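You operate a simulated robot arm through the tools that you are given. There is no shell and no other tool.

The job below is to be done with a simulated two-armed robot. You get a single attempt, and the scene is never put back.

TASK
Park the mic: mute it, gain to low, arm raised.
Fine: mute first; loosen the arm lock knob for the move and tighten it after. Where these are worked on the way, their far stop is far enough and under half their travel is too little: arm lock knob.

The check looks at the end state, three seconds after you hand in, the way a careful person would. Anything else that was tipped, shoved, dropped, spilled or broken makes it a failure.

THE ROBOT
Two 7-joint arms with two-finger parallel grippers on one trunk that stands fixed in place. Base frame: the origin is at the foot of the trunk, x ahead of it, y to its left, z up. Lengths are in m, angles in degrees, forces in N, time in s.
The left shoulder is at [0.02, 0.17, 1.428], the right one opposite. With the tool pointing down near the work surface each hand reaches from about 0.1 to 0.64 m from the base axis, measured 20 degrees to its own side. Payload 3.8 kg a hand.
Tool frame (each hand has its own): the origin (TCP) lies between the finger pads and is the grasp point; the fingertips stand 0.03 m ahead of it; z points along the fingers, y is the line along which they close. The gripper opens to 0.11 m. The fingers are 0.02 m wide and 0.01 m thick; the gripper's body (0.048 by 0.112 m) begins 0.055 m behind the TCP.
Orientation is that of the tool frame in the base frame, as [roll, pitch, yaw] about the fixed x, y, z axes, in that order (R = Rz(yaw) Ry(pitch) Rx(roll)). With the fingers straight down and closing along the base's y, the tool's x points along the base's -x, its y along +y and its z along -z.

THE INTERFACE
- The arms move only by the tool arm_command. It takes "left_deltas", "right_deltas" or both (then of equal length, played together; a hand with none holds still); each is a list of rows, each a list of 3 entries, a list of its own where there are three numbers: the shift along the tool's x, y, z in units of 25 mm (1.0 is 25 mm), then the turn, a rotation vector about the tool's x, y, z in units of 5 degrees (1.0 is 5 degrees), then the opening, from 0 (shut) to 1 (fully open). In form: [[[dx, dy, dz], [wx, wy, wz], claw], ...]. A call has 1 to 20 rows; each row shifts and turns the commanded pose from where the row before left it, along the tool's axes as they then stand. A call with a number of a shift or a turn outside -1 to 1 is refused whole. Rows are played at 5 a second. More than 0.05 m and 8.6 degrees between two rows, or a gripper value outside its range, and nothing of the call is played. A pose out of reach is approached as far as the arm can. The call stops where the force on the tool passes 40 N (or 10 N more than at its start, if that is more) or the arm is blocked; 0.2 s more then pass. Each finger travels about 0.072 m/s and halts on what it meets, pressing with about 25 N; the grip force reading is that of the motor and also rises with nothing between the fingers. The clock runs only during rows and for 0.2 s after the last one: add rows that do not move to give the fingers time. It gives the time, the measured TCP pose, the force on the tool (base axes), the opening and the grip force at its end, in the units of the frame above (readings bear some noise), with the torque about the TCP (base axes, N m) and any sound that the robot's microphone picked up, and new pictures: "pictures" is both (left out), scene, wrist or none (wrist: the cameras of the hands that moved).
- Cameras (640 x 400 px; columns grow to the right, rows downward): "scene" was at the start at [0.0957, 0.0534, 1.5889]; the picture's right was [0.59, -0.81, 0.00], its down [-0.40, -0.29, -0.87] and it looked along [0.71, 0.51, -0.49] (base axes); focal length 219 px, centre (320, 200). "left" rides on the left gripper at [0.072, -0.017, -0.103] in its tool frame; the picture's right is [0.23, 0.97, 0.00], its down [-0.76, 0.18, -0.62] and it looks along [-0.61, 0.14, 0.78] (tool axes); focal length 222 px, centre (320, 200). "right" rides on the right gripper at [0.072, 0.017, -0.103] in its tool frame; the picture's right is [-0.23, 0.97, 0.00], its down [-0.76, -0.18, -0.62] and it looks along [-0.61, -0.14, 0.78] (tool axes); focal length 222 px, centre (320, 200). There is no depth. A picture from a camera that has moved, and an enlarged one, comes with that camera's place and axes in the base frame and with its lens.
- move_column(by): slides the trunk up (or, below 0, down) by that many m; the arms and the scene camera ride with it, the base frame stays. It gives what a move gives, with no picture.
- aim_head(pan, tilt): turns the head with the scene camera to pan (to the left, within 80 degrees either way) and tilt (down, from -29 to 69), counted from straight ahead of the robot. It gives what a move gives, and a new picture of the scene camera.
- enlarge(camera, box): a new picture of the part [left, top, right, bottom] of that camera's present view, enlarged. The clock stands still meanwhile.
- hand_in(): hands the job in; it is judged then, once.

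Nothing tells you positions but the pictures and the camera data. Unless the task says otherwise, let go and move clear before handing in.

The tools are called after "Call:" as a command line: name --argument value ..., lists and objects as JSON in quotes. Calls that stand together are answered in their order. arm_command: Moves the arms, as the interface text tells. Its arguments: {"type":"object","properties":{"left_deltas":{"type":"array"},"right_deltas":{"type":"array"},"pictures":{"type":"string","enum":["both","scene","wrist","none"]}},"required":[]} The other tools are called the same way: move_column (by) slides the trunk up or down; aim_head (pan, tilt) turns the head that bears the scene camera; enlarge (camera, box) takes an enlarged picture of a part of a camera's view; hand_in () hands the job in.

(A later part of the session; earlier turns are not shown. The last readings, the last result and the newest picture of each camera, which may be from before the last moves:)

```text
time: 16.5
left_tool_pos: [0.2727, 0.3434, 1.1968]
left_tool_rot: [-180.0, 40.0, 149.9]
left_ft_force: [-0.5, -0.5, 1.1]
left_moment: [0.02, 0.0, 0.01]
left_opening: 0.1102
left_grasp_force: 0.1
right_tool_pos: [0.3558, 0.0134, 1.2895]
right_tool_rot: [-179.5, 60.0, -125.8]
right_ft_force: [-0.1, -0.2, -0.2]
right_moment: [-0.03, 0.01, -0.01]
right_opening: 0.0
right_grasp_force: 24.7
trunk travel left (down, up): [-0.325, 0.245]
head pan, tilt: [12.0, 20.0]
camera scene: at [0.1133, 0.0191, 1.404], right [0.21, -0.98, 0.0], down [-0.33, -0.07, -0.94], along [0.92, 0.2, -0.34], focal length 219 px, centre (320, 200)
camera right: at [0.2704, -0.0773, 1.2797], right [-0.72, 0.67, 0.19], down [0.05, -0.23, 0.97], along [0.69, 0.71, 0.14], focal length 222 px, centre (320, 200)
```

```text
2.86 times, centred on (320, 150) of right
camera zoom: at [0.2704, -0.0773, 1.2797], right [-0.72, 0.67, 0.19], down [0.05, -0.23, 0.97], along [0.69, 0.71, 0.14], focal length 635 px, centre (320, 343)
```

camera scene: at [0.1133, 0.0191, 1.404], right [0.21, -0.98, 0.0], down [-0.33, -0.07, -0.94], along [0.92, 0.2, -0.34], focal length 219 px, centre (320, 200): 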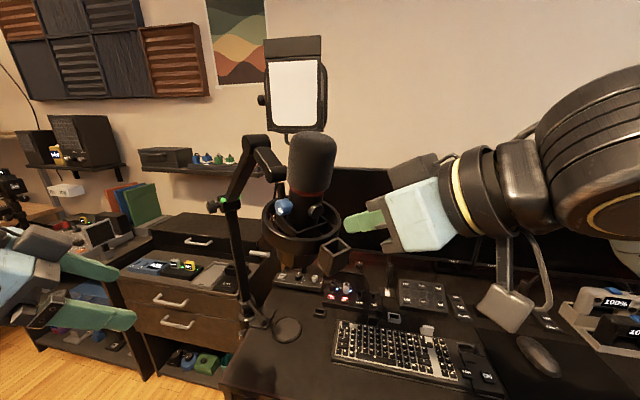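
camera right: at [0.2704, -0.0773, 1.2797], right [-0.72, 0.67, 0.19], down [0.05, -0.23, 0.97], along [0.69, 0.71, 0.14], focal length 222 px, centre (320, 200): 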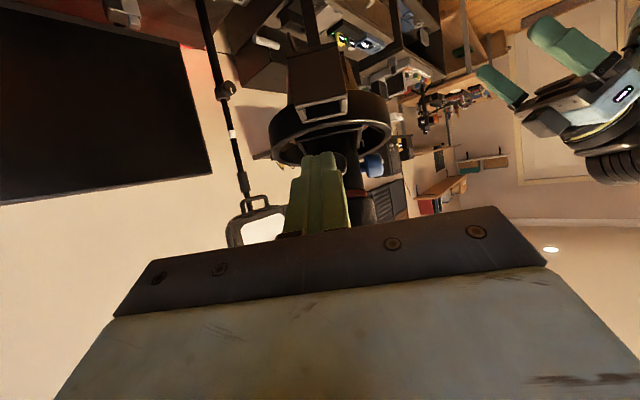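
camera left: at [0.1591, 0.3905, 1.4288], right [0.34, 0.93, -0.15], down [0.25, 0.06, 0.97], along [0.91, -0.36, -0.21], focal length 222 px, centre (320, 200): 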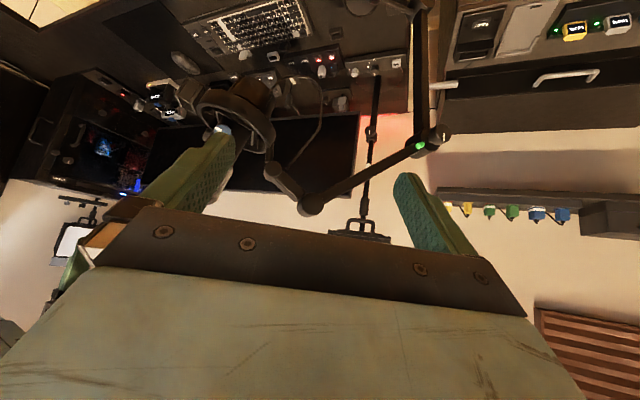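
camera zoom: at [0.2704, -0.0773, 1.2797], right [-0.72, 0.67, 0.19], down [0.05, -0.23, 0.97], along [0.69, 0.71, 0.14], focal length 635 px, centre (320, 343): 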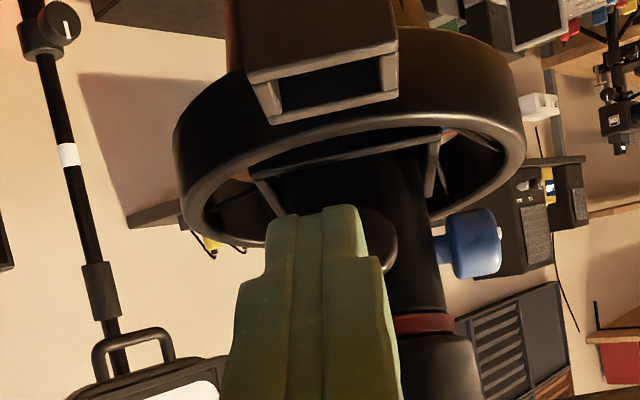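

The finger lines up with the button to within about 4 mm sideways. I'll correct that and approach to just short of the button.

Call:
arm_command --right_deltas '[[[-0.3, 0.16, 0.52], [0, 0, 0], 0], [[-0.3, 0, 0.52], [0, 0, 0], 0], [[-0.3, 0, 0.52], [0, 0, 0], 0], [[0, 0, 0], [0, 0, 0], 0]]'

Call:
enlarge --camera "scene" --box '[290, 180, 350, 228]'

Call:
enlarge --camera "right" --box '[240, 80, 400, 220]'

```text
time: 17.5
left_tool_pos: [0.2735, 0.3434, 1.1962]
left_tool_rot: [-180.0, 40.0, 150.0]
left_ft_force: [0.0, 1.1, -0.7]
left_moment: [-0.03, -0.01, 0.01]
left_opening: 0.1101
left_grasp_force: 0.2
right_tool_pos: [0.3804, 0.0518, 1.29]
right_tool_rot: [-179.7, 60.0, -125.6]
right_ft_force: [0.5, -0.4, -0.2]
right_moment: [-0.01, 0.02, 0.0]
right_opening: 0.0
right_grasp_force: 25.1
trunk travel left (down, up): [-0.325, 0.245]
head pan, tilt: [12.0, 20.0]
camera scene: at [0.1133, 0.0194, 1.404], right [0.21, -0.98, 0.0], down [-0.33, -0.07, -0.94], along [0.92, 0.2, -0.34], focal length 219 px, centre (320, 200)
camera right: at [0.2934, -0.0394, 1.2788], right [-0.72, 0.67, 0.19], down [0.05, -0.23, 0.97], along [0.69, 0.71, 0.13], focal length 222 px, centre (320, 200)
```

scene: 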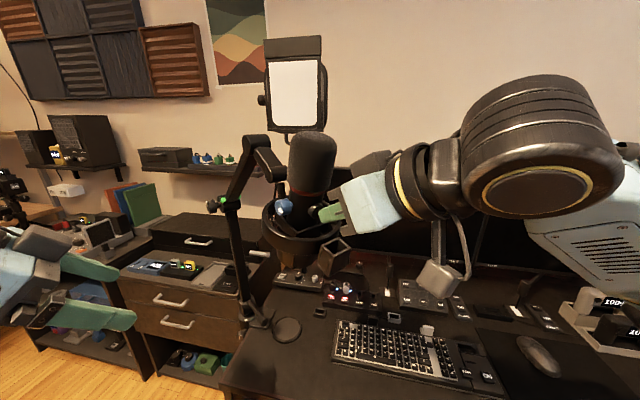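
right: 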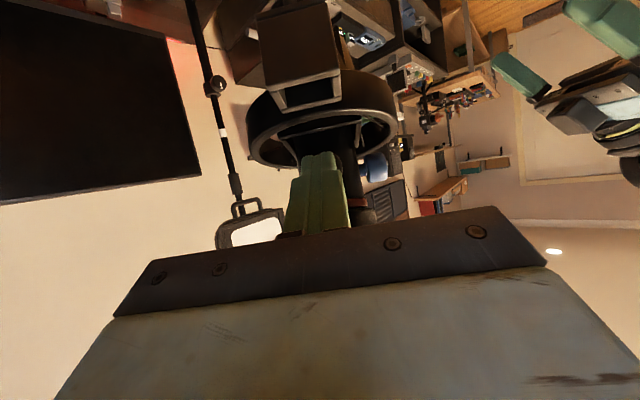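

```text
8.33 times, centred on (320, 204) of scene
camera zoom: at [0.1133, 0.0194, 1.404], right [0.21, -0.98, 0.0], down [-0.33, -0.07, -0.94], along [0.92, 0.2, -0.34], focal length 1821 px, centre (320, 167)
```

zoom: 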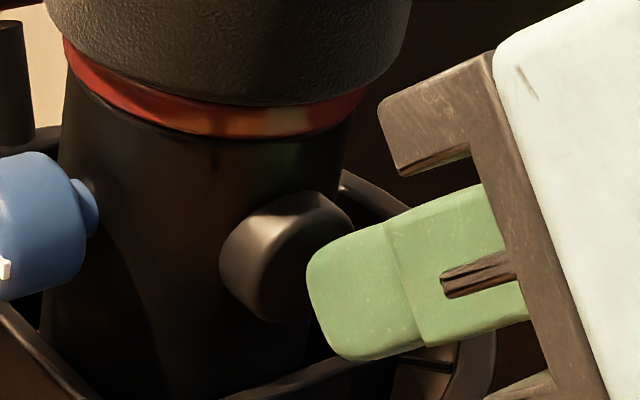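

```text
2.86 times, centred on (320, 150) of right
camera zoom: at [0.2934, -0.0394, 1.2788], right [-0.72, 0.67, 0.19], down [0.05, -0.23, 0.97], along [0.69, 0.71, 0.13], focal length 635 px, centre (320, 343)
```

zoom: 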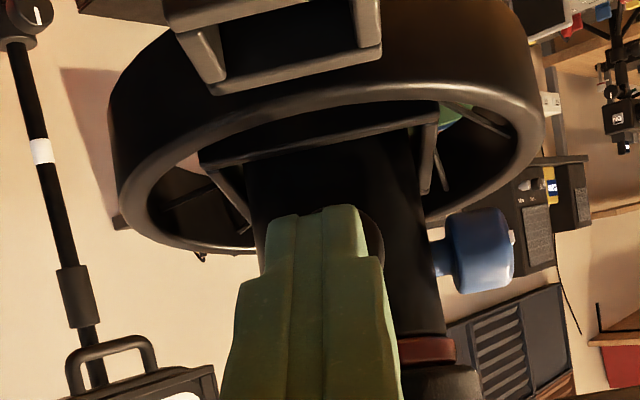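

The tip is about 1 cm short of the button and slightly low. I'll raise it 4 mm and press in small steps, stopping to read the force.

Call:
arm_command --right_deltas '[[[-0.14, 0, -0.08], [0, 0, 0], 0], [[-0.05, 0, 0.087], [0, 0, 0], 0], [[-0.05, 0, 0.087], [0, 0, 0], 0], [[-0.05, 0, 0.087], [0, 0, 0], 0], [[-0.03, 0, 0.052], [0, 0, 0], 0], [[-0.03, 0, 0.052], [0, 0, 0], 0]]' --pictures "none"

Call:
enlarge --camera "scene" --box '[290, 180, 350, 228]'

```text
time: 18.9
left_tool_pos: [0.2727, 0.3437, 1.1963]
left_tool_rot: [-180.0, 40.0, 149.8]
left_ft_force: [0.0, 0.4, 0.8]
left_moment: [0.02, 0.01, 0.0]
left_opening: 0.1102
left_grasp_force: 0.1
right_tool_pos: [0.3834, 0.0614, 1.2932]
right_tool_rot: [-179.6, 59.9, -125.6]
right_ft_force: [-1.8, -1.8, -0.1]
right_moment: [0.03, 0.05, 0.01]
right_opening: 0.0001
right_grasp_force: 25.2
trunk travel left (down, up): [-0.325, 0.245]
head pan, tilt: [12.0, 20.0]
heard: click
```

```text
8.33 times, centred on (320, 204) of scene
camera zoom: at [0.1131, 0.0194, 1.404], right [0.21, -0.98, 0.0], down [-0.33, -0.07, -0.94], along [0.92, 0.2, -0.34], focal length 1821 px, centre (320, 167)
```

zoom: 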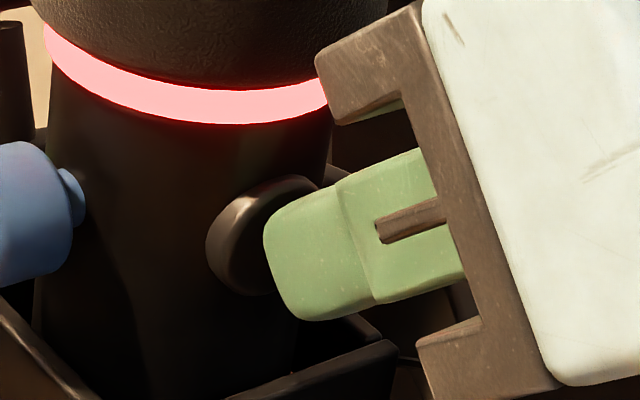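

A click was heard and the ring lit up bright red, so the mic should be muted. I'll back the finger straight off and check that the light stays on.

Call:
arm_command --right_deltas '[[[0.1, 0, -0.17], [0, 0, 0], 0], [[0.2, 0, -0.35], [0, 0, 0], 0], [[0.4, 0, -0.7], [0, 0, 0], 0], [[0.5, 0, -0.86], [0, 0, 0], 0], [[0.5, 0, -0.86], [0, 0, 0], 0], [[0, 0, 0], [0, 0, 0], 0]]'

Call:
enlarge --camera "scene" --box '[270, 170, 370, 250]'

```text
time: 20.3
left_tool_pos: [0.2735, 0.3442, 1.1959]
left_tool_rot: [-180.0, 39.9, 150.1]
left_ft_force: [0.3, -0.8, -0.7]
left_moment: [0.01, 0.01, -0.01]
left_opening: 0.11
left_grasp_force: 0.0
right_tool_pos: [0.3348, -0.0068, 1.2931]
right_tool_rot: [-179.7, 59.9, -125.7]
right_ft_force: [0.6, -0.3, -0.2]
right_moment: [0.02, -0.03, 0.02]
right_opening: 0.0001
right_grasp_force: 25.1
trunk travel left (down, up): [-0.325, 0.245]
head pan, tilt: [12.0, 20.0]
camera scene: at [0.1136, 0.02, 1.4039], right [0.21, -0.98, 0.0], down [-0.33, -0.07, -0.94], along [0.92, 0.2, -0.34], focal length 219 px, centre (320, 200)
camera right: at [0.2492, -0.0979, 1.2828], right [-0.72, 0.67, 0.19], down [0.05, -0.23, 0.97], along [0.69, 0.71, 0.13], focal length 222 px, centre (320, 200)
```

scene: 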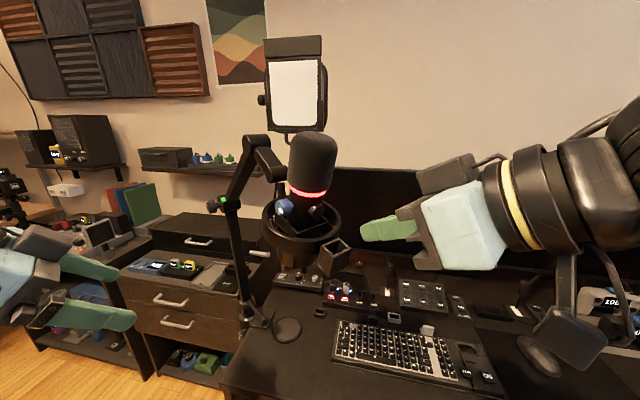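
right: 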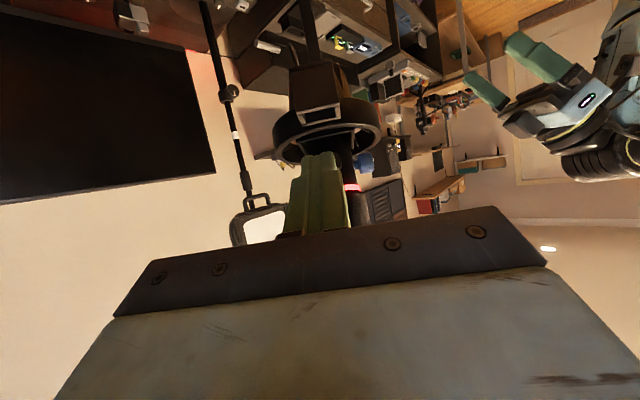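

```text
5.00 times, centred on (320, 210) of scene
camera zoom: at [0.1136, 0.02, 1.4039], right [0.21, -0.98, 0.0], down [-0.33, -0.07, -0.94], along [0.92, 0.2, -0.34], focal length 1093 px, centre (320, 150)
```

zoom: 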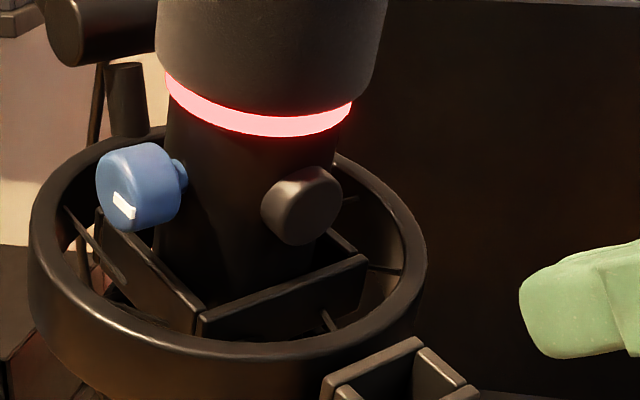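

Muted. Next is the gain knob with the left hand. I'll pull the right hand further back and lower the trunk so the left hand can point level at the knob.

Call:
arm_command --right_deltas '[[[0.5, 0, -0.86], [0, 0, 0], 0], [[0.5, 0, -0.86], [0, 0, 0], 0], [[0.5, 0, -0.86], [0, 0, 0], 0], [[0.5, 0, -0.86], [0, 0, 0], 0]]' --pictures "none"

Call:
move_column --by -0.2

Call:
arm_command --left_deltas '[[[0, 0, 0], [0.746, 0, 0.888], 1], [[0, 0, 0], [0, -1, 0], 1], [[0, 0, 0], [0, -1, 0], 1], [[0, 0, 0], [0, -1, 0], 1], [[0, 0, 0], [0, -1, 0], 1], [[0, 0, 0], [0, -1, 0], 1], [[0, 0, 0], [0, -1, 0], 1], [[0, 0, 0], [0, -1, 0], 1], [[0, 0, 0], [0, -1, 0], 1], [[0, 0, 0], [0, -1, 0], 1], [[0, 0, 0], [0, -1, 0], 1], [[0, 0, 0], [0, 0, 0], 1]]'

```text
time: 21.3
left_tool_pos: [0.273, 0.344, 1.1948]
left_tool_rot: [180.0, 40.0, 150.0]
left_ft_force: [0.3, -0.3, 0.4]
left_moment: [0.03, -0.01, 0.03]
left_opening: 0.1097
left_grasp_force: 0.1
right_tool_pos: [0.291, -0.0855, 1.3098]
right_tool_rot: [-179.7, 59.8, -125.8]
right_ft_force: [-0.8, 0.2, 0.1]
right_moment: [-0.01, 0.01, 0.04]
right_opening: 0.0
right_grasp_force: 24.9
right hand out of reach, approached as far as the arm can: row 3, 4
trunk travel left (down, up): [-0.325, 0.245]
head pan, tilt: [12.0, 20.0]
```

```text
time: 23.4
left_tool_pos: [0.2722, 0.3458, 0.9953]
left_tool_rot: [180.0, 40.0, 150.0]
left_ft_force: [0.5, -0.4, -0.3]
left_moment: [0.02, 0.0, -0.01]
left_opening: 0.11
left_grasp_force: 0.1
right_tool_pos: [0.2927, -0.0843, 1.111]
right_tool_rot: [-179.7, 59.9, -125.7]
right_ft_force: [0.1, -0.4, 1.2]
right_moment: [-0.02, -0.01, -0.01]
right_opening: 0.0002
right_grasp_force: 24.7
trunk travel left (down, up): [-0.125, 0.445]
head pan, tilt: [12.0, 20.0]
```

```text
time: 26.1
left_tool_pos: [0.2563, 0.3558, 1.0872]
left_tool_rot: [-104.6, 89.8, -140.4]
left_ft_force: [0.0, 0.2, 0.3]
left_moment: [-0.01, -0.02, 0.0]
left_opening: 0.11
left_grasp_force: 0.0
left hand out of reach, approached as far as the arm can: row 4, 5, 6, 7, 8, 9, 10, 11
right_tool_pos: [0.294, -0.0846, 1.1089]
right_tool_rot: [-179.7, 59.9, -125.7]
right_ft_force: [0.0, -0.2, 0.0]
right_moment: [-0.05, 0.0, 0.01]
right_opening: 0.0001
right_grasp_force: 24.9
trunk travel left (down, up): [-0.125, 0.445]
head pan, tilt: [12.0, 20.0]
camera scene: at [0.1134, 0.0196, 1.2039], right [0.21, -0.98, 0.0], down [-0.33, -0.07, -0.94], along [0.92, 0.2, -0.34], focal length 219 px, centre (320, 200)
camera left: at [0.1629, 0.4016, 1.0153], right [0.57, 0.79, -0.23], down [-0.4, 0.51, 0.76], along [0.72, -0.34, 0.61], focal length 222 px, centre (320, 200)
```

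scene: 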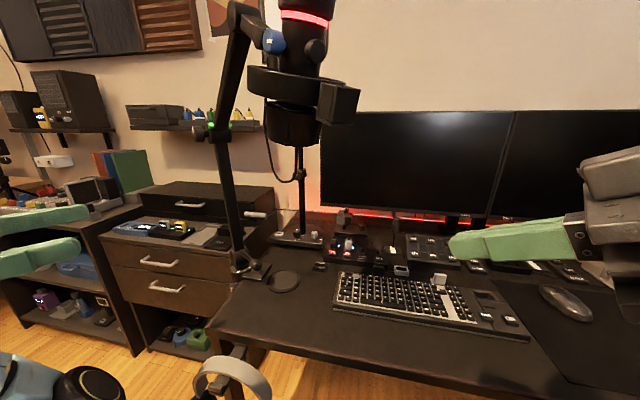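
left: 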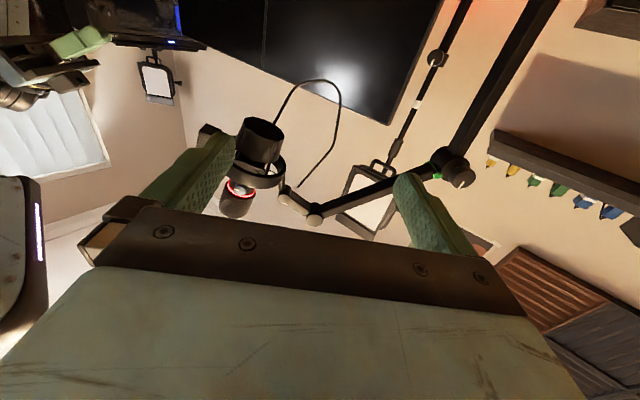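

The left hand is now level and pointed along the knob's axis, but still low and off to the left. I'll raise it in place and see where it settles.

Call:
arm_command --left_deltas '[[[-1, 0, 0], [0, 0, 0], 1], [[-1, 0, 0], [0, 0, 0], 1], [[-1, 0, 0], [0, 0, 0], 1], [[-1, 0, 0], [0, 0, 0], 1], [[-1, 0, 0], [0, 0, 0], 1], [[-1, 0, 0], [0, 0, 0], 1], [[-1, 0, 0], [0, 0, 0], 1], [[-1, 0, 0], [0, 0, 0], 1], [[0, 0, 0], [0, 0, 0], 1]]' --pictures "scene"

```text
time: 28.1
left_tool_pos: [0.2561, 0.3557, 1.286]
left_tool_rot: [-84.3, 89.9, -120.1]
left_ft_force: [0.4, -1.0, -0.8]
left_moment: [0.05, 0.05, 0.02]
left_opening: 0.1101
left_grasp_force: 0.1
right_tool_pos: [0.293, -0.0848, 1.1091]
right_tool_rot: [-179.7, 60.0, -125.7]
right_ft_force: [-0.2, 0.4, -0.5]
right_moment: [0.0, -0.02, 0.01]
right_opening: 0.0
right_grasp_force: 25.4
trunk travel left (down, up): [-0.125, 0.445]
head pan, tilt: [12.0, 20.0]
camera scene: at [0.1134, 0.0197, 1.2039], right [0.21, -0.98, 0.0], down [-0.33, -0.07, -0.94], along [0.92, 0.2, -0.34], focal length 219 px, centre (320, 200)
```

scene: 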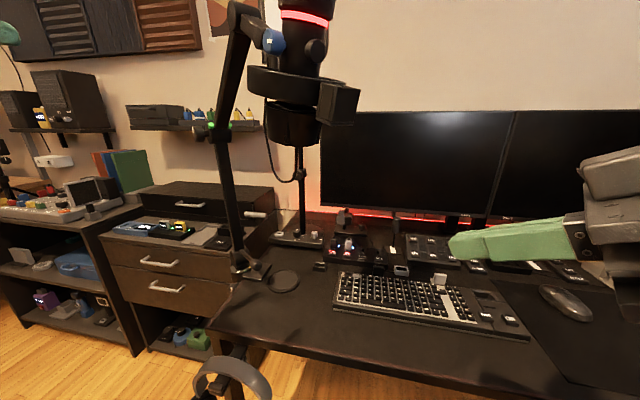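

The left hand is at knob height and correctly oriented. I'll move it sideways onto the knob's axis, about 9 cm out, narrow the opening, and aim the head at the mic.

Call:
arm_command --left_deltas '[[[0, -0.82, 0.3], [0, 0, 0], 0.32], [[0, -0.82, 0.7], [0, 0, 0], 0.32], [[0, -0.82, 0.9], [0, 0, 0], 0.32], [[0, -0.82, 1], [0, 0, 0], 0.32], [[0, -0.8, 1], [0, 0, 0], 0.32], [[0, 0, 1], [0, 0, 0], 0.32], [[0, 0, 0.8], [0, 0, 0], 0.32], [[0, 0, 0], [0, 0, 0], 0.32]]' --pictures "wrist"

Call:
aim_head --pan 15 --tilt -10

```text
time: 29.9
left_tool_pos: [0.312, 0.1887, 1.287]
left_tool_rot: [-67.4, 90.0, -103.2]
left_ft_force: [-0.2, 0.0, 0.1]
left_moment: [0.02, 0.01, 0.02]
left_opening: 0.0352
left_grasp_force: 0.1
right_tool_pos: [0.2926, -0.0847, 1.1092]
right_tool_rot: [-179.7, 59.9, -125.8]
right_ft_force: [0.3, 0.4, 0.4]
right_moment: [-0.01, 0.0, -0.01]
right_opening: 0.0002
right_grasp_force: 25.2
trunk travel left (down, up): [-0.125, 0.445]
head pan, tilt: [12.0, 20.0]
camera left: at [0.2185, 0.2348, 1.2145], right [0.57, 0.79, -0.23], down [-0.4, 0.51, 0.76], along [0.72, -0.34, 0.61], focal length 222 px, centre (320, 200)
```

left: 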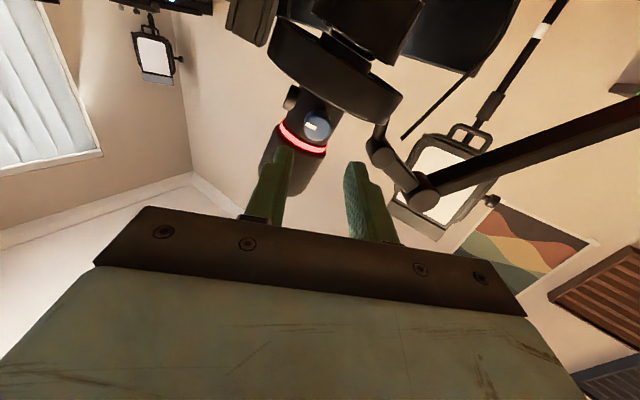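

```text
time: 30.8
left_tool_pos: [0.3118, 0.1898, 1.2867]
left_tool_rot: [77.8, 90.0, 41.8]
left_ft_force: [0.4, 0.0, 0.3]
left_moment: [0.0, 0.02, 0.05]
left_opening: 0.0351
left_grasp_force: 0.1
right_tool_pos: [0.2924, -0.0839, 1.1096]
right_tool_rot: [-179.7, 59.9, -125.7]
right_ft_force: [-0.6, -0.2, 0.0]
right_moment: [-0.02, -0.01, -0.01]
right_opening: 0.0
right_grasp_force: 25.7
trunk travel left (down, up): [-0.125, 0.445]
head pan, tilt: [15.0, -10.0]
camera scene: at [0.1038, 0.0221, 1.2514], right [0.26, -0.97, 0.0], down [0.17, 0.04, -0.98], along [0.95, 0.25, 0.17], focal length 219 px, centre (320, 200)
```

scene: 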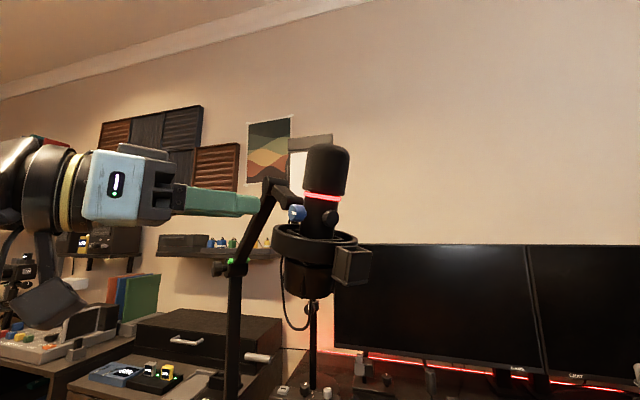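

Good views from both cameras. I'll zoom in to check the alignment with the blue knob.

Call:
enlarge --camera "scene" --box '[230, 170, 380, 290]'

Call:
enlarge --camera "left" --box '[240, 70, 400, 190]'

Call:
enlarge --camera "left" --box '[296, 105, 336, 145]'

```text
3.33 times, centred on (305, 230) of scene
camera zoom: at [0.1038, 0.0221, 1.2514], right [0.26, -0.97, 0.0], down [0.17, 0.04, -0.98], along [0.95, 0.25, 0.17], focal length 728 px, centre (370, 100)
```

zoom: 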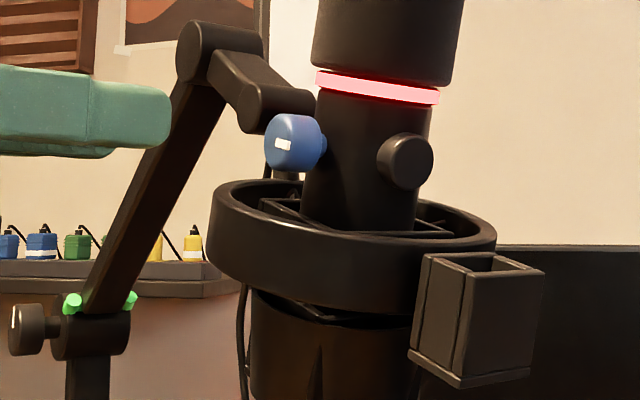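

```text
3.33 times, centred on (320, 130) of left
camera zoom: at [0.2184, 0.2351, 1.2144], right [0.57, 0.79, -0.23], down [-0.4, 0.51, 0.76], along [0.72, -0.34, 0.61], focal length 740 px, centre (320, 433)
```

zoom: 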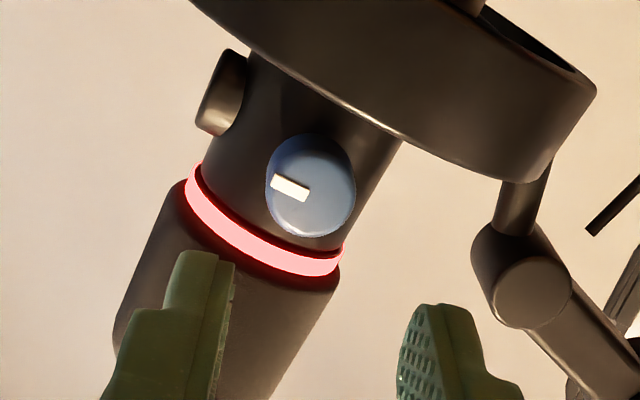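

```text
10.00 times, centred on (316, 125) of left
camera zoom: at [0.2184, 0.2351, 1.2144], right [0.57, 0.79, -0.23], down [-0.4, 0.51, 0.76], along [0.72, -0.34, 0.61], focal length 2221 px, centre (360, 950)
```

zoom: 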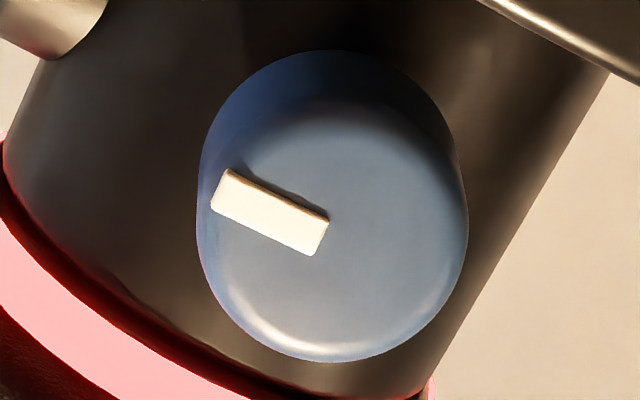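

The blue knob's face is at (0.385, 0.133, 1.287) and its pointer is toward the grey button (three o'clock, i.e. high). I need to turn it counter-clockwise, so I'll pre-rotate the wrist clockwise first to gain turning room.

Call:
arm_command --left_deltas '[[[0, -0.13, 0], [0, 0, 1], 0.32], [[0, 0, 0], [0, 0, 1], 0.32], [[0, 0, 0], [0, 0, 1], 0.32], [[0, 0, 0], [0, 0, 1], 0.32], [[0, 0, 0], [0, 0, 1], 0.32], [[0, 0, 0], [0, 0, 1], 0.32], [[0, 0, 0], [0, 0, 1], 0.32], [[0, 0, 0], [0, 0, 1], 0.32], [[0, 0, 0], [0, 0, 1], 0.32], [[0, 0, 0], [0, 0, 1], 0.32], [[0, 0, 0], [0, 0, 1], 0.32], [[0, 0, 0], [0, 0, 1], 0.32], [[0, 0, 0], [0, 0, 1], 0.32], [[0, 0, 0], [0, 0, 1], 0.32], [[0, 0, 0], [0, 0, 1], 0.32], [[0, 0, 0], [0, 0, 1], 0.32], [[0, 0, 0], [0, 0, 1], 0.32], [[0, 0, 0], [0, 0, 1], 0.32], [[0, 0, 0], [0, 0, 0], 0.32]]'

Call:
enlarge --camera "scene" --box '[230, 170, 380, 290]'

```text
time: 34.8
left_tool_pos: [0.3078, 0.1731, 1.2868]
left_tool_rot: [91.5, 44.9, 54.5]
left_ft_force: [0.6, -0.1, 0.2]
left_moment: [0.0, -0.02, 0.0]
left_opening: 0.0353
left_grasp_force: 0.1
left hand out of reach, approached as far as the arm can: row 9, 10, 11, 12, 13, 14, 15, 16, 17, 18
right_tool_pos: [0.2921, -0.084, 1.109]
right_tool_rot: [-179.7, 59.9, -125.6]
right_ft_force: [0.1, 0.3, -0.3]
right_moment: [0.0, 0.02, 0.03]
right_opening: 0.0
right_grasp_force: 25.1
trunk travel left (down, up): [-0.125, 0.445]
head pan, tilt: [15.0, -10.0]
camera scene: at [0.1037, 0.0221, 1.2515], right [0.26, -0.97, 0.0], down [0.17, 0.04, -0.98], along [0.95, 0.25, 0.17], focal length 219 px, centre (320, 200)
camera left: at [0.2476, 0.2664, 1.2253], right [0.51, 0.68, 0.53], down [-0.74, 0.03, 0.68], along [0.44, -0.74, 0.52], focal length 222 px, centre (320, 200)
```

scene: 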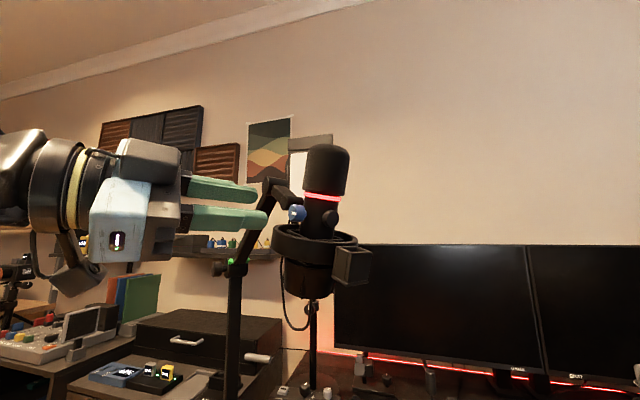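
left: 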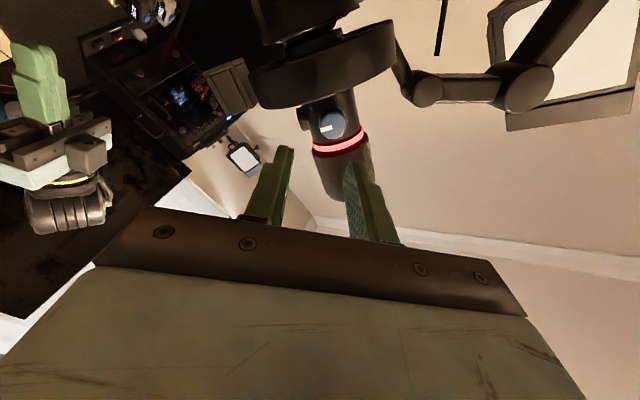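

```text
3.33 times, centred on (305, 230) of scene
camera zoom: at [0.1037, 0.0221, 1.2515], right [0.26, -0.97, 0.0], down [0.17, 0.04, -0.98], along [0.95, 0.25, 0.17], focal length 728 px, centre (370, 100)
```

zoom: 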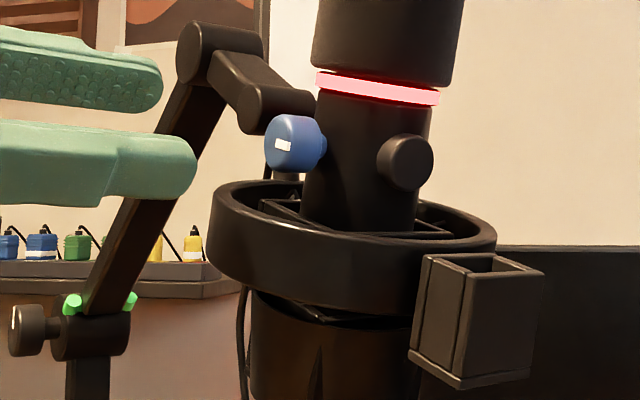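

The wrist only allows about 45° more clockwise. I'll settle at about +35°, re-centre on the knob's axis, and look again.

Call:
arm_command --left_deltas '[[[0, 0, 0], [0, 0, -1], 0.32], [[0, 0, 0], [0, 0, -1], 0.32], [[0.29, 0.416, 0], [0, 0, 0], 0.32], [[0, 0, 0], [0, 0, 0], 0.32]]' --pictures "none"

Call:
enlarge --camera "scene" --box '[230, 170, 380, 290]'

Call:
enlarge --camera "left" --box '[240, 70, 400, 190]'

```text
time: 35.8
left_tool_pos: [0.3152, 0.184, 1.2865]
left_tool_rot: [91.8, 55.0, 55.0]
left_ft_force: [-0.2, 0.6, -0.5]
left_moment: [0.02, 0.0, 0.01]
left_opening: 0.0352
left_grasp_force: 0.2
right_tool_pos: [0.293, -0.0851, 1.1091]
right_tool_rot: [-179.7, 59.9, -125.7]
right_ft_force: [0.6, 0.4, 0.6]
right_moment: [0.01, 0.05, 0.02]
right_opening: 0.0
right_grasp_force: 25.3
trunk travel left (down, up): [-0.125, 0.445]
head pan, tilt: [15.0, -10.0]
```

```text
3.33 times, centred on (305, 230) of scene
camera zoom: at [0.1037, 0.0221, 1.2515], right [0.26, -0.97, 0.0], down [0.17, 0.04, -0.98], along [0.95, 0.25, 0.17], focal length 728 px, centre (370, 100)
```

zoom: 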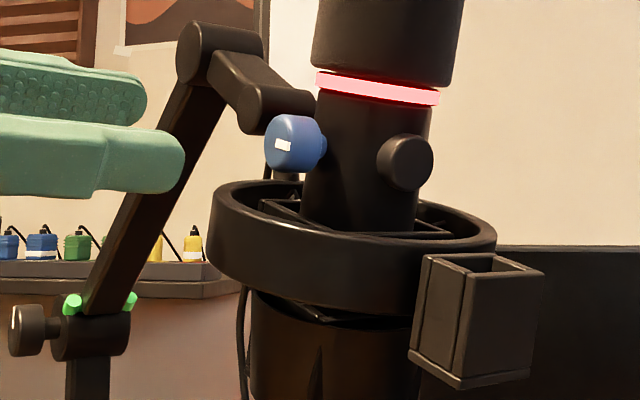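

```text
3.33 times, centred on (320, 130) of left
camera zoom: at [0.2484, 0.2674, 1.2191], right [0.56, 0.74, 0.37], down [-0.66, 0.13, 0.74], along [0.5, -0.66, 0.56], focal length 740 px, centre (320, 433)
```

zoom: 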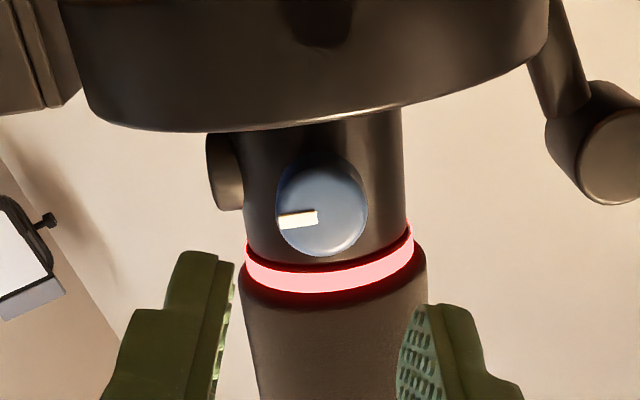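

The axis of the hand now coincides with the knob's axis. I'll go forward until the tips overlap the knob by about 11 mm, still open, and check.

Call:
arm_command --left_deltas '[[[0, 0, 0.8], [0, 0, 0], 0.32], [[0, 0, 0.7], [0, 0, 0], 0.32], [[0, 0, 0.4], [0, 0, 0], 0.32], [[0, 0, 0.4], [0, 0, 0], 0.32], [[0, 0, 0.4], [0, 0, 0], 0.32], [[0, 0, 0], [0, 0, 0], 0.32]]' --pictures "none"

Call:
enlarge --camera "scene" --box '[270, 180, 350, 240]'

Call:
enlarge --camera "left" --box '[240, 70, 400, 190]'

```text
time: 37.2
left_tool_pos: [0.3696, 0.1431, 1.2852]
left_tool_rot: [91.7, 55.0, 55.0]
left_ft_force: [-0.5, -0.6, 0.5]
left_moment: [0.04, -0.02, -0.02]
left_opening: 0.0352
left_grasp_force: 0.1
right_tool_pos: [0.2916, -0.0849, 1.1091]
right_tool_rot: [-179.7, 60.0, -125.7]
right_ft_force: [-0.8, -0.5, -0.5]
right_moment: [-0.05, -0.02, -0.03]
right_opening: 0.0
right_grasp_force: 25.2
trunk travel left (down, up): [-0.125, 0.445]
head pan, tilt: [15.0, -10.0]
```

```text
6.67 times, centred on (310, 210) of scene
camera zoom: at [0.1037, 0.0221, 1.2515], right [0.26, -0.97, 0.0], down [0.17, 0.04, -0.98], along [0.95, 0.25, 0.17], focal length 1457 px, centre (387, 133)
```

zoom: 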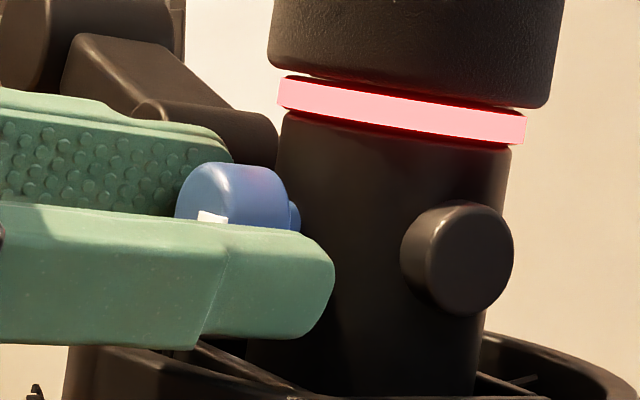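

```text
3.33 times, centred on (320, 130) of left
camera zoom: at [0.3026, 0.2277, 1.2173], right [0.56, 0.74, 0.37], down [-0.66, 0.13, 0.74], along [0.5, -0.66, 0.56], focal length 740 px, centre (320, 433)
```

zoom: 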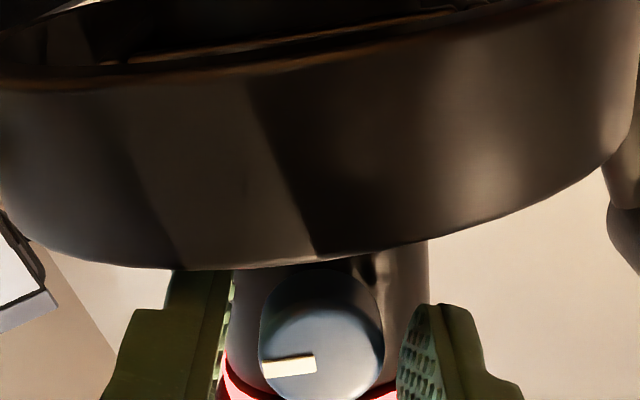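

The fingers straddle the knob evenly. I'll close on it and turn counter-clockwise by 90°.

Call:
arm_command --left_deltas '[[[0, 0, 0], [0, 0, 0], 0.1], [[0, 0, 0], [0, 0, 0], 0.1], [[0, 0, 0], [0, 0, 0], 0.1], [[0, 0, 0], [0, 0, -1], 0.1], [[0, 0, 0], [0, 0, -1], 0.1], [[0, 0, 0], [0, 0, -1], 0.1], [[0, 0, 0], [0, 0, -1], 0.1]]' --pictures "none"

Call:
enlarge --camera "scene" --box '[270, 180, 350, 240]'

Call:
enlarge --camera "left" --box '[240, 70, 400, 190]'

```text
time: 38.8
left_tool_pos: [0.371, 0.1422, 1.2845]
left_tool_rot: [94.4, 75.0, 57.9]
left_ft_force: [0.8, 0.4, 0.4]
left_moment: [0.18, 0.2, 0.0]
left_opening: 0.0233
left_grasp_force: 25.2
right_tool_pos: [0.2917, -0.0849, 1.1086]
right_tool_rot: [-179.8, 59.9, -125.8]
right_ft_force: [-0.8, 0.1, 0.2]
right_moment: [-0.02, 0.0, -0.01]
right_opening: 0.0
right_grasp_force: 24.9
trunk travel left (down, up): [-0.125, 0.445]
head pan, tilt: [15.0, -10.0]
```

```text
6.67 times, centred on (310, 210) of scene
camera zoom: at [0.1041, 0.0222, 1.2514], right [0.26, -0.97, 0.0], down [0.17, 0.04, -0.98], along [0.95, 0.25, 0.17], focal length 1457 px, centre (387, 133)
```

zoom: 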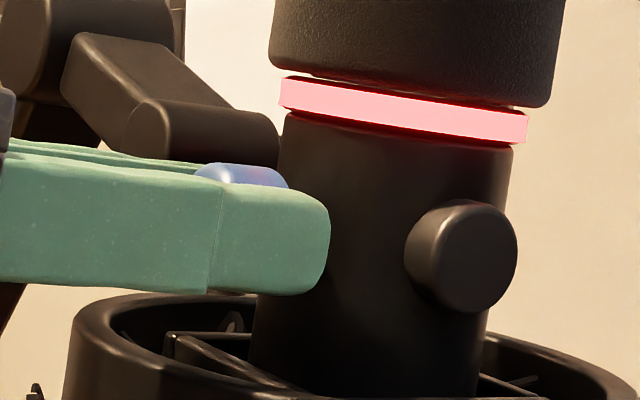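

```text
3.33 times, centred on (320, 130) of left
camera zoom: at [0.2878, 0.2067, 1.212], right [0.6, 0.8, 0.03], down [-0.5, 0.34, 0.79], along [0.63, -0.49, 0.61], focal length 740 px, centre (320, 433)
```

zoom: 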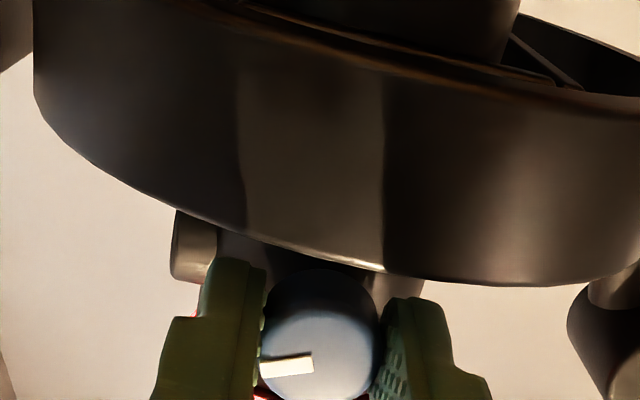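

The knob turns along with the hand. I'll continue counter-clockwise.

Call:
arm_command --left_deltas '[[[0, 0, 0], [0, 0, -1], 0.1], [[0, 0, 0], [0, 0, -1], 0.1], [[0, 0, 0], [0, 0, -1], 0.1], [[0, 0, 0], [0, 0, -1], 0.1], [[0, 0, 0], [0, 0, -1], 0.1], [[0, 0, 0], [0, 0, -1], 0.1], [[0, 0, 0], [0, 0, -1], 0.1], [[0, 0, 0], [0, 0, -1], 0.1], [[0, 0, 0], [0, 0, -1], 0.1], [[0, 0, 0], [0, 0, -1], 0.1], [[0, 0, 0], [0, 0, -1], 0.1], [[0, 0, 0], [0, 0, -1], 0.1], [[0, 0, 0], [0, 0, -1], 0.1], [[0, 0, 0], [0, 0, -1], 0.1]]' --pictures "none"

Call:
enlarge --camera "scene" --box '[230, 170, 380, 290]'

Call:
enlarge --camera "left" --box '[240, 70, 400, 190]'

```text
time: 41.8
left_tool_pos: [0.3704, 0.1424, 1.2866]
left_tool_rot: [-91.3, 34.8, -127.2]
left_ft_force: [3.1, 1.6, 10.5]
left_moment: [0.16, -0.01, -0.12]
left_opening: 0.0232
left_grasp_force: 25.0
right_tool_pos: [0.2926, -0.0851, 1.1096]
right_tool_rot: [-179.8, 59.9, -125.7]
right_ft_force: [-0.6, -0.7, -0.5]
right_moment: [-0.01, 0.0, -0.01]
right_opening: 0.0001
right_grasp_force: 24.7
trunk travel left (down, up): [-0.125, 0.445]
head pan, tilt: [15.0, -10.0]
```

```text
3.33 times, centred on (305, 230) of scene
camera zoom: at [0.1037, 0.0221, 1.2515], right [0.26, -0.97, 0.0], down [0.17, 0.04, -0.98], along [0.95, 0.25, 0.17], focal length 728 px, centre (370, 100)
```

zoom: 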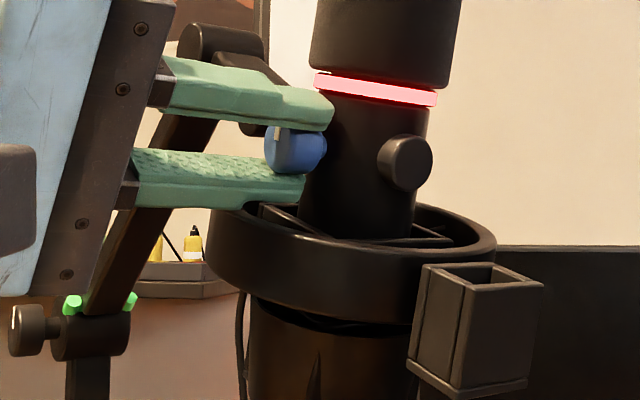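

```text
3.33 times, centred on (320, 130) of left
camera zoom: at [0.2456, 0.1486, 1.259], right [0.21, 0.31, -0.93], down [-0.06, 0.95, 0.3], along [0.98, 0.0, 0.22], focal length 740 px, centre (320, 433)
```

zoom: 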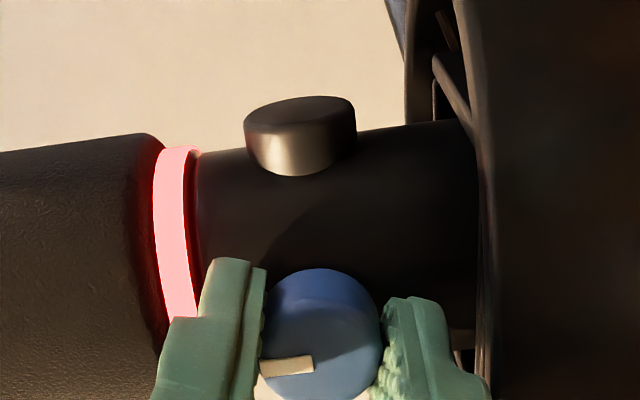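

The pointer is now about at twelve o'clock. I'll ease the hand up a little to relieve the sideways load and keep turning.

Call:
arm_command --left_deltas '[[[-0.035, -0.05, 0], [0, 0, -1], 0.1], [[0, 0, 0], [0, 0, -1], 0.1], [[0, 0, 0], [0, 0, -1], 0.1], [[0, 0, 0], [0, 0, -1], 0.1], [[0, 0, 0], [0, 0, -1], 0.1], [[0, 0, 0], [0, 0, -1], 0.1], [[0, 0, 0], [0, 0, -1], 0.1], [[0, 0, 0], [0, 0, -1], 0.1], [[0, 0, 0], [0, 0, -1], 0.1], [[0, 0, 0], [0, 0, -1], 0.1], [[0, 0, 0], [0, 0, -1], 0.1], [[0, 0, 0], [0, 0, -1], 0.1]]' --pictures "none"

Call:
enlarge --camera "scene" --box '[230, 170, 380, 290]'

Call:
enlarge --camera "left" --box '[240, 70, 400, 190]'

```text
time: 44.4
left_tool_pos: [0.3709, 0.1435, 1.2874]
left_tool_rot: [-91.0, -25.1, -126.1]
left_ft_force: [3.0, -1.5, -0.4]
left_moment: [0.15, -0.31, -0.2]
left_opening: 0.0229
left_grasp_force: 25.3
right_tool_pos: [0.2931, -0.0845, 1.1103]
right_tool_rot: [-179.7, 59.8, -125.7]
right_ft_force: [0.4, 0.1, 0.5]
right_moment: [-0.01, -0.02, 0.01]
right_opening: 0.0
right_grasp_force: 25.0
trunk travel left (down, up): [-0.125, 0.445]
head pan, tilt: [15.0, -10.0]
```

```text
3.33 times, centred on (305, 230) of scene
camera zoom: at [0.1042, 0.0219, 1.2515], right [0.26, -0.97, 0.0], down [0.17, 0.05, -0.98], along [0.95, 0.25, 0.17], focal length 728 px, centre (370, 100)
```

zoom: 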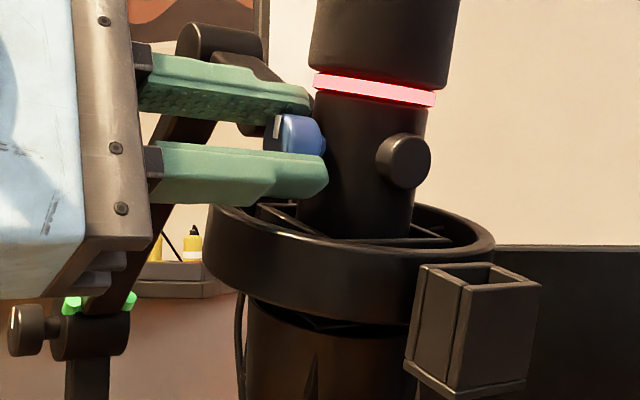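

```text
3.33 times, centred on (320, 130) of left
camera zoom: at [0.2536, 0.1564, 1.3345], right [-0.38, -0.49, -0.79], down [-0.14, 0.87, -0.47], along [0.91, -0.07, -0.4], focal length 740 px, centre (320, 433)
```

zoom: 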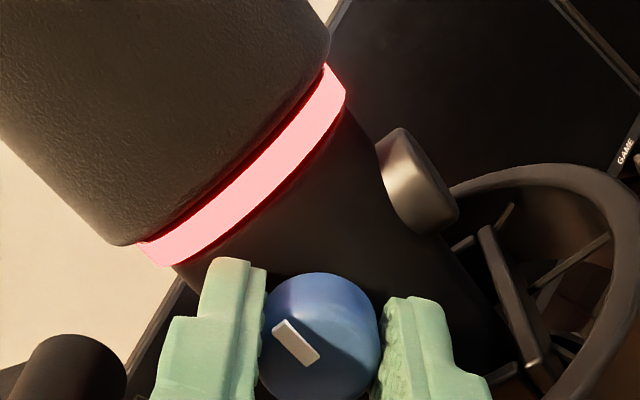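

The knob stopped following and the torque rose to 0.3 N·m, so it seems to have reached its counter-clockwise stop. I'll open, back off along the axis and look at the pointer.

Call:
arm_command --left_deltas '[[[0, 0, 0], [0, 0, 0], 0.32], [[0, 0, 0], [0, 0, 0], 0.32], [[0, 0, -0.8], [0, 0, 0], 0.32], [[0, 0, -1], [0, 0, 0], 0.32], [[0, 0, -1], [0, 0, 0], 0.32], [[0, 0, 0], [0, 0, 0], 0.32]]' --pictures "none"

Call:
enlarge --camera "scene" --box '[270, 180, 350, 240]'

Call:
enlarge --camera "left" --box '[240, 40, 400, 160]'

```text
time: 45.8
left_tool_pos: [0.3124, 0.1865, 1.287]
left_tool_rot: [-91.1, -25.0, -126.0]
left_ft_force: [-0.4, 0.3, -0.6]
left_moment: [-0.01, -0.02, -0.01]
left_opening: 0.0351
left_grasp_force: 0.0
right_tool_pos: [0.2928, -0.0844, 1.1097]
right_tool_rot: [-179.6, 59.9, -125.7]
right_ft_force: [0.3, 0.3, -0.1]
right_moment: [0.02, 0.0, -0.01]
right_opening: 0.0001
right_grasp_force: 25.3
trunk travel left (down, up): [-0.125, 0.445]
head pan, tilt: [15.0, -10.0]
```

```text
6.67 times, centred on (310, 210) of scene
camera zoom: at [0.1037, 0.0222, 1.2515], right [0.26, -0.97, 0.0], down [0.17, 0.04, -0.98], along [0.95, 0.26, 0.17], focal length 1457 px, centre (387, 133)
```

zoom: 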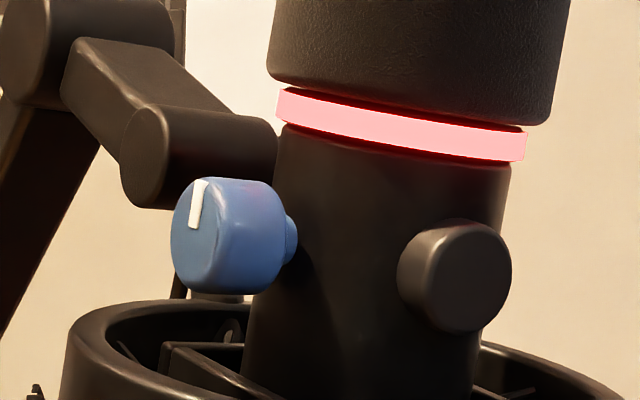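

```text
3.33 times, centred on (320, 100) of left
camera zoom: at [0.196, 0.1996, 1.3347], right [-0.38, -0.49, -0.79], down [-0.14, 0.87, -0.47], along [0.91, -0.07, -0.4], focal length 740 px, centre (320, 533)
```

zoom: 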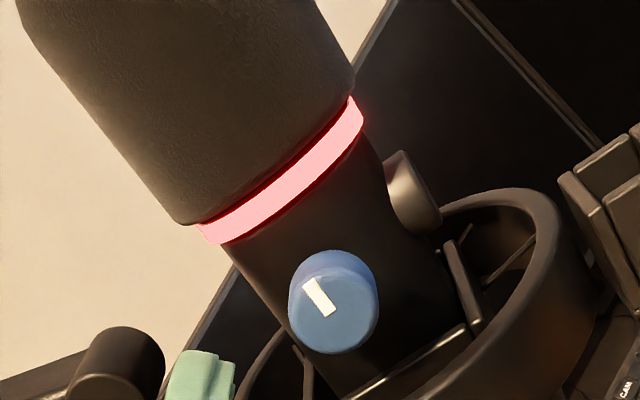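

The pointer is now in line with the mic's long axis (twelve o'clock), a quarter turn counter-clockwise from the start. I'll check whether the mic as a whole has shifted.

Call:
enlarge --camera "scene" --box '[230, 170, 380, 290]'

Call:
enlarge --camera "left" --box '[300, 100, 340, 125]'

```text
3.33 times, centred on (305, 230) of scene
camera zoom: at [0.1037, 0.0222, 1.2515], right [0.26, -0.97, 0.0], down [0.17, 0.04, -0.98], along [0.95, 0.26, 0.17], focal length 728 px, centre (370, 100)
```

zoom: 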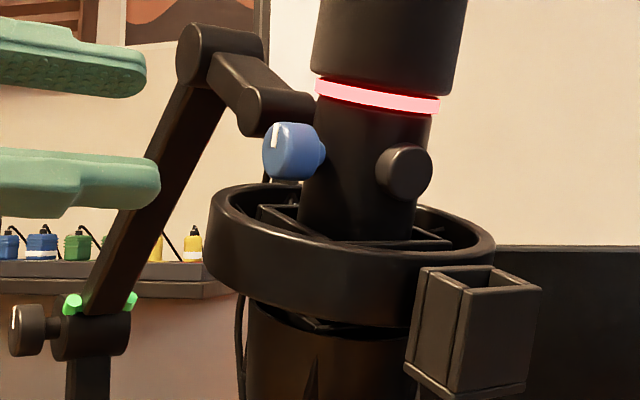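

```text
16.00 times, centred on (320, 112) of left
camera zoom: at [0.196, 0.1996, 1.3347], right [-0.38, -0.49, -0.79], down [-0.14, 0.87, -0.47], along [0.91, -0.07, -0.4], focal length 3554 px, centre (320, 1600)
```

zoom: 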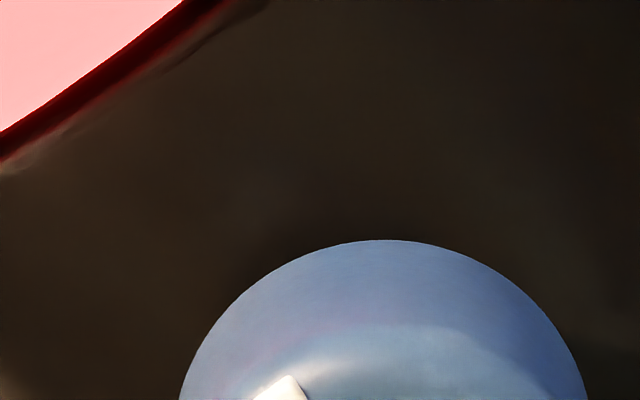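

The arm only settled by a few millimetres, which doesn't matter. Before loosening the lock I want the right hand under the mic as a safety support, so I'll look at the mic's underside.

Call:
aim_head --pan 15 --tilt 0

Call:
enlarge --camera "scene" --box '[250, 150, 400, 270]'

Call:
enlarge --camera "right" --box '[0, 0, 640, 400]'

```text
time: 46.5
left_tool_pos: [0.3138, 0.1862, 1.2864]
left_tool_rot: [-91.1, -24.8, -126.0]
left_ft_force: [0.4, -0.8, -0.5]
left_moment: [0.01, 0.02, -0.01]
left_opening: 0.0353
left_grasp_force: 0.1
right_tool_pos: [0.2918, -0.0853, 1.1092]
right_tool_rot: [-179.7, 59.9, -125.7]
right_ft_force: [0.4, 0.1, -0.2]
right_moment: [0.02, 0.02, -0.01]
right_opening: 0.0002
right_grasp_force: 25.2
trunk travel left (down, up): [-0.125, 0.445]
head pan, tilt: [15.0, 0.0]
camera scene: at [0.1092, 0.0236, 1.2363], right [0.26, -0.97, 0.0], down [0.0, 0.0, -1.0], along [0.97, 0.26, 0.0], focal length 219 px, centre (320, 200)
```

scene: 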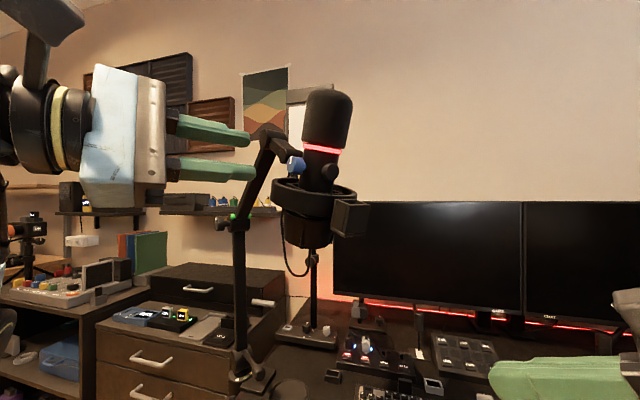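

```text
3.33 times, centred on (325, 210) of scene
camera zoom: at [0.1092, 0.0236, 1.2363], right [0.26, -0.97, 0.0], down [0.0, 0.0, -1.0], along [0.97, 0.26, 0.0], focal length 728 px, centre (303, 167)
```

zoom: 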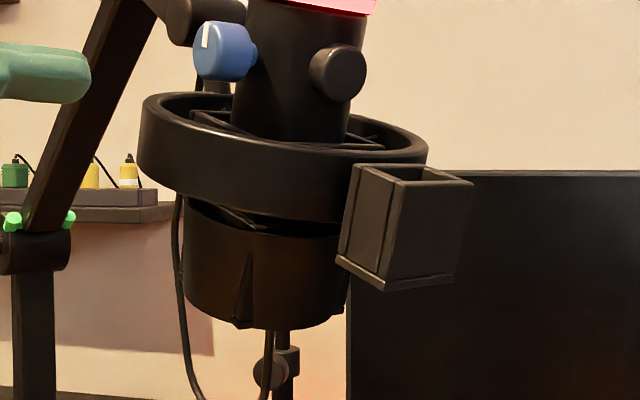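

```text
1.00 times, centred on (320, 200) of right (not enlarged: the box is as wide or as high as the picture)
camera zoom: at [0.2065, -0.1767, 1.0995], right [-0.72, 0.67, 0.19], down [0.05, -0.23, 0.97], along [0.69, 0.71, 0.13], focal length 222 px, centre (320, 200)
```

zoom: 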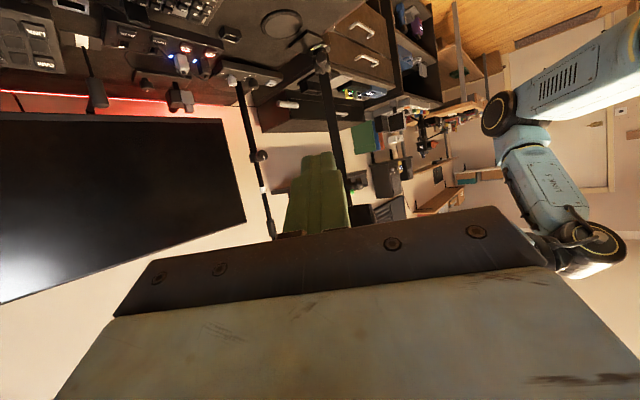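

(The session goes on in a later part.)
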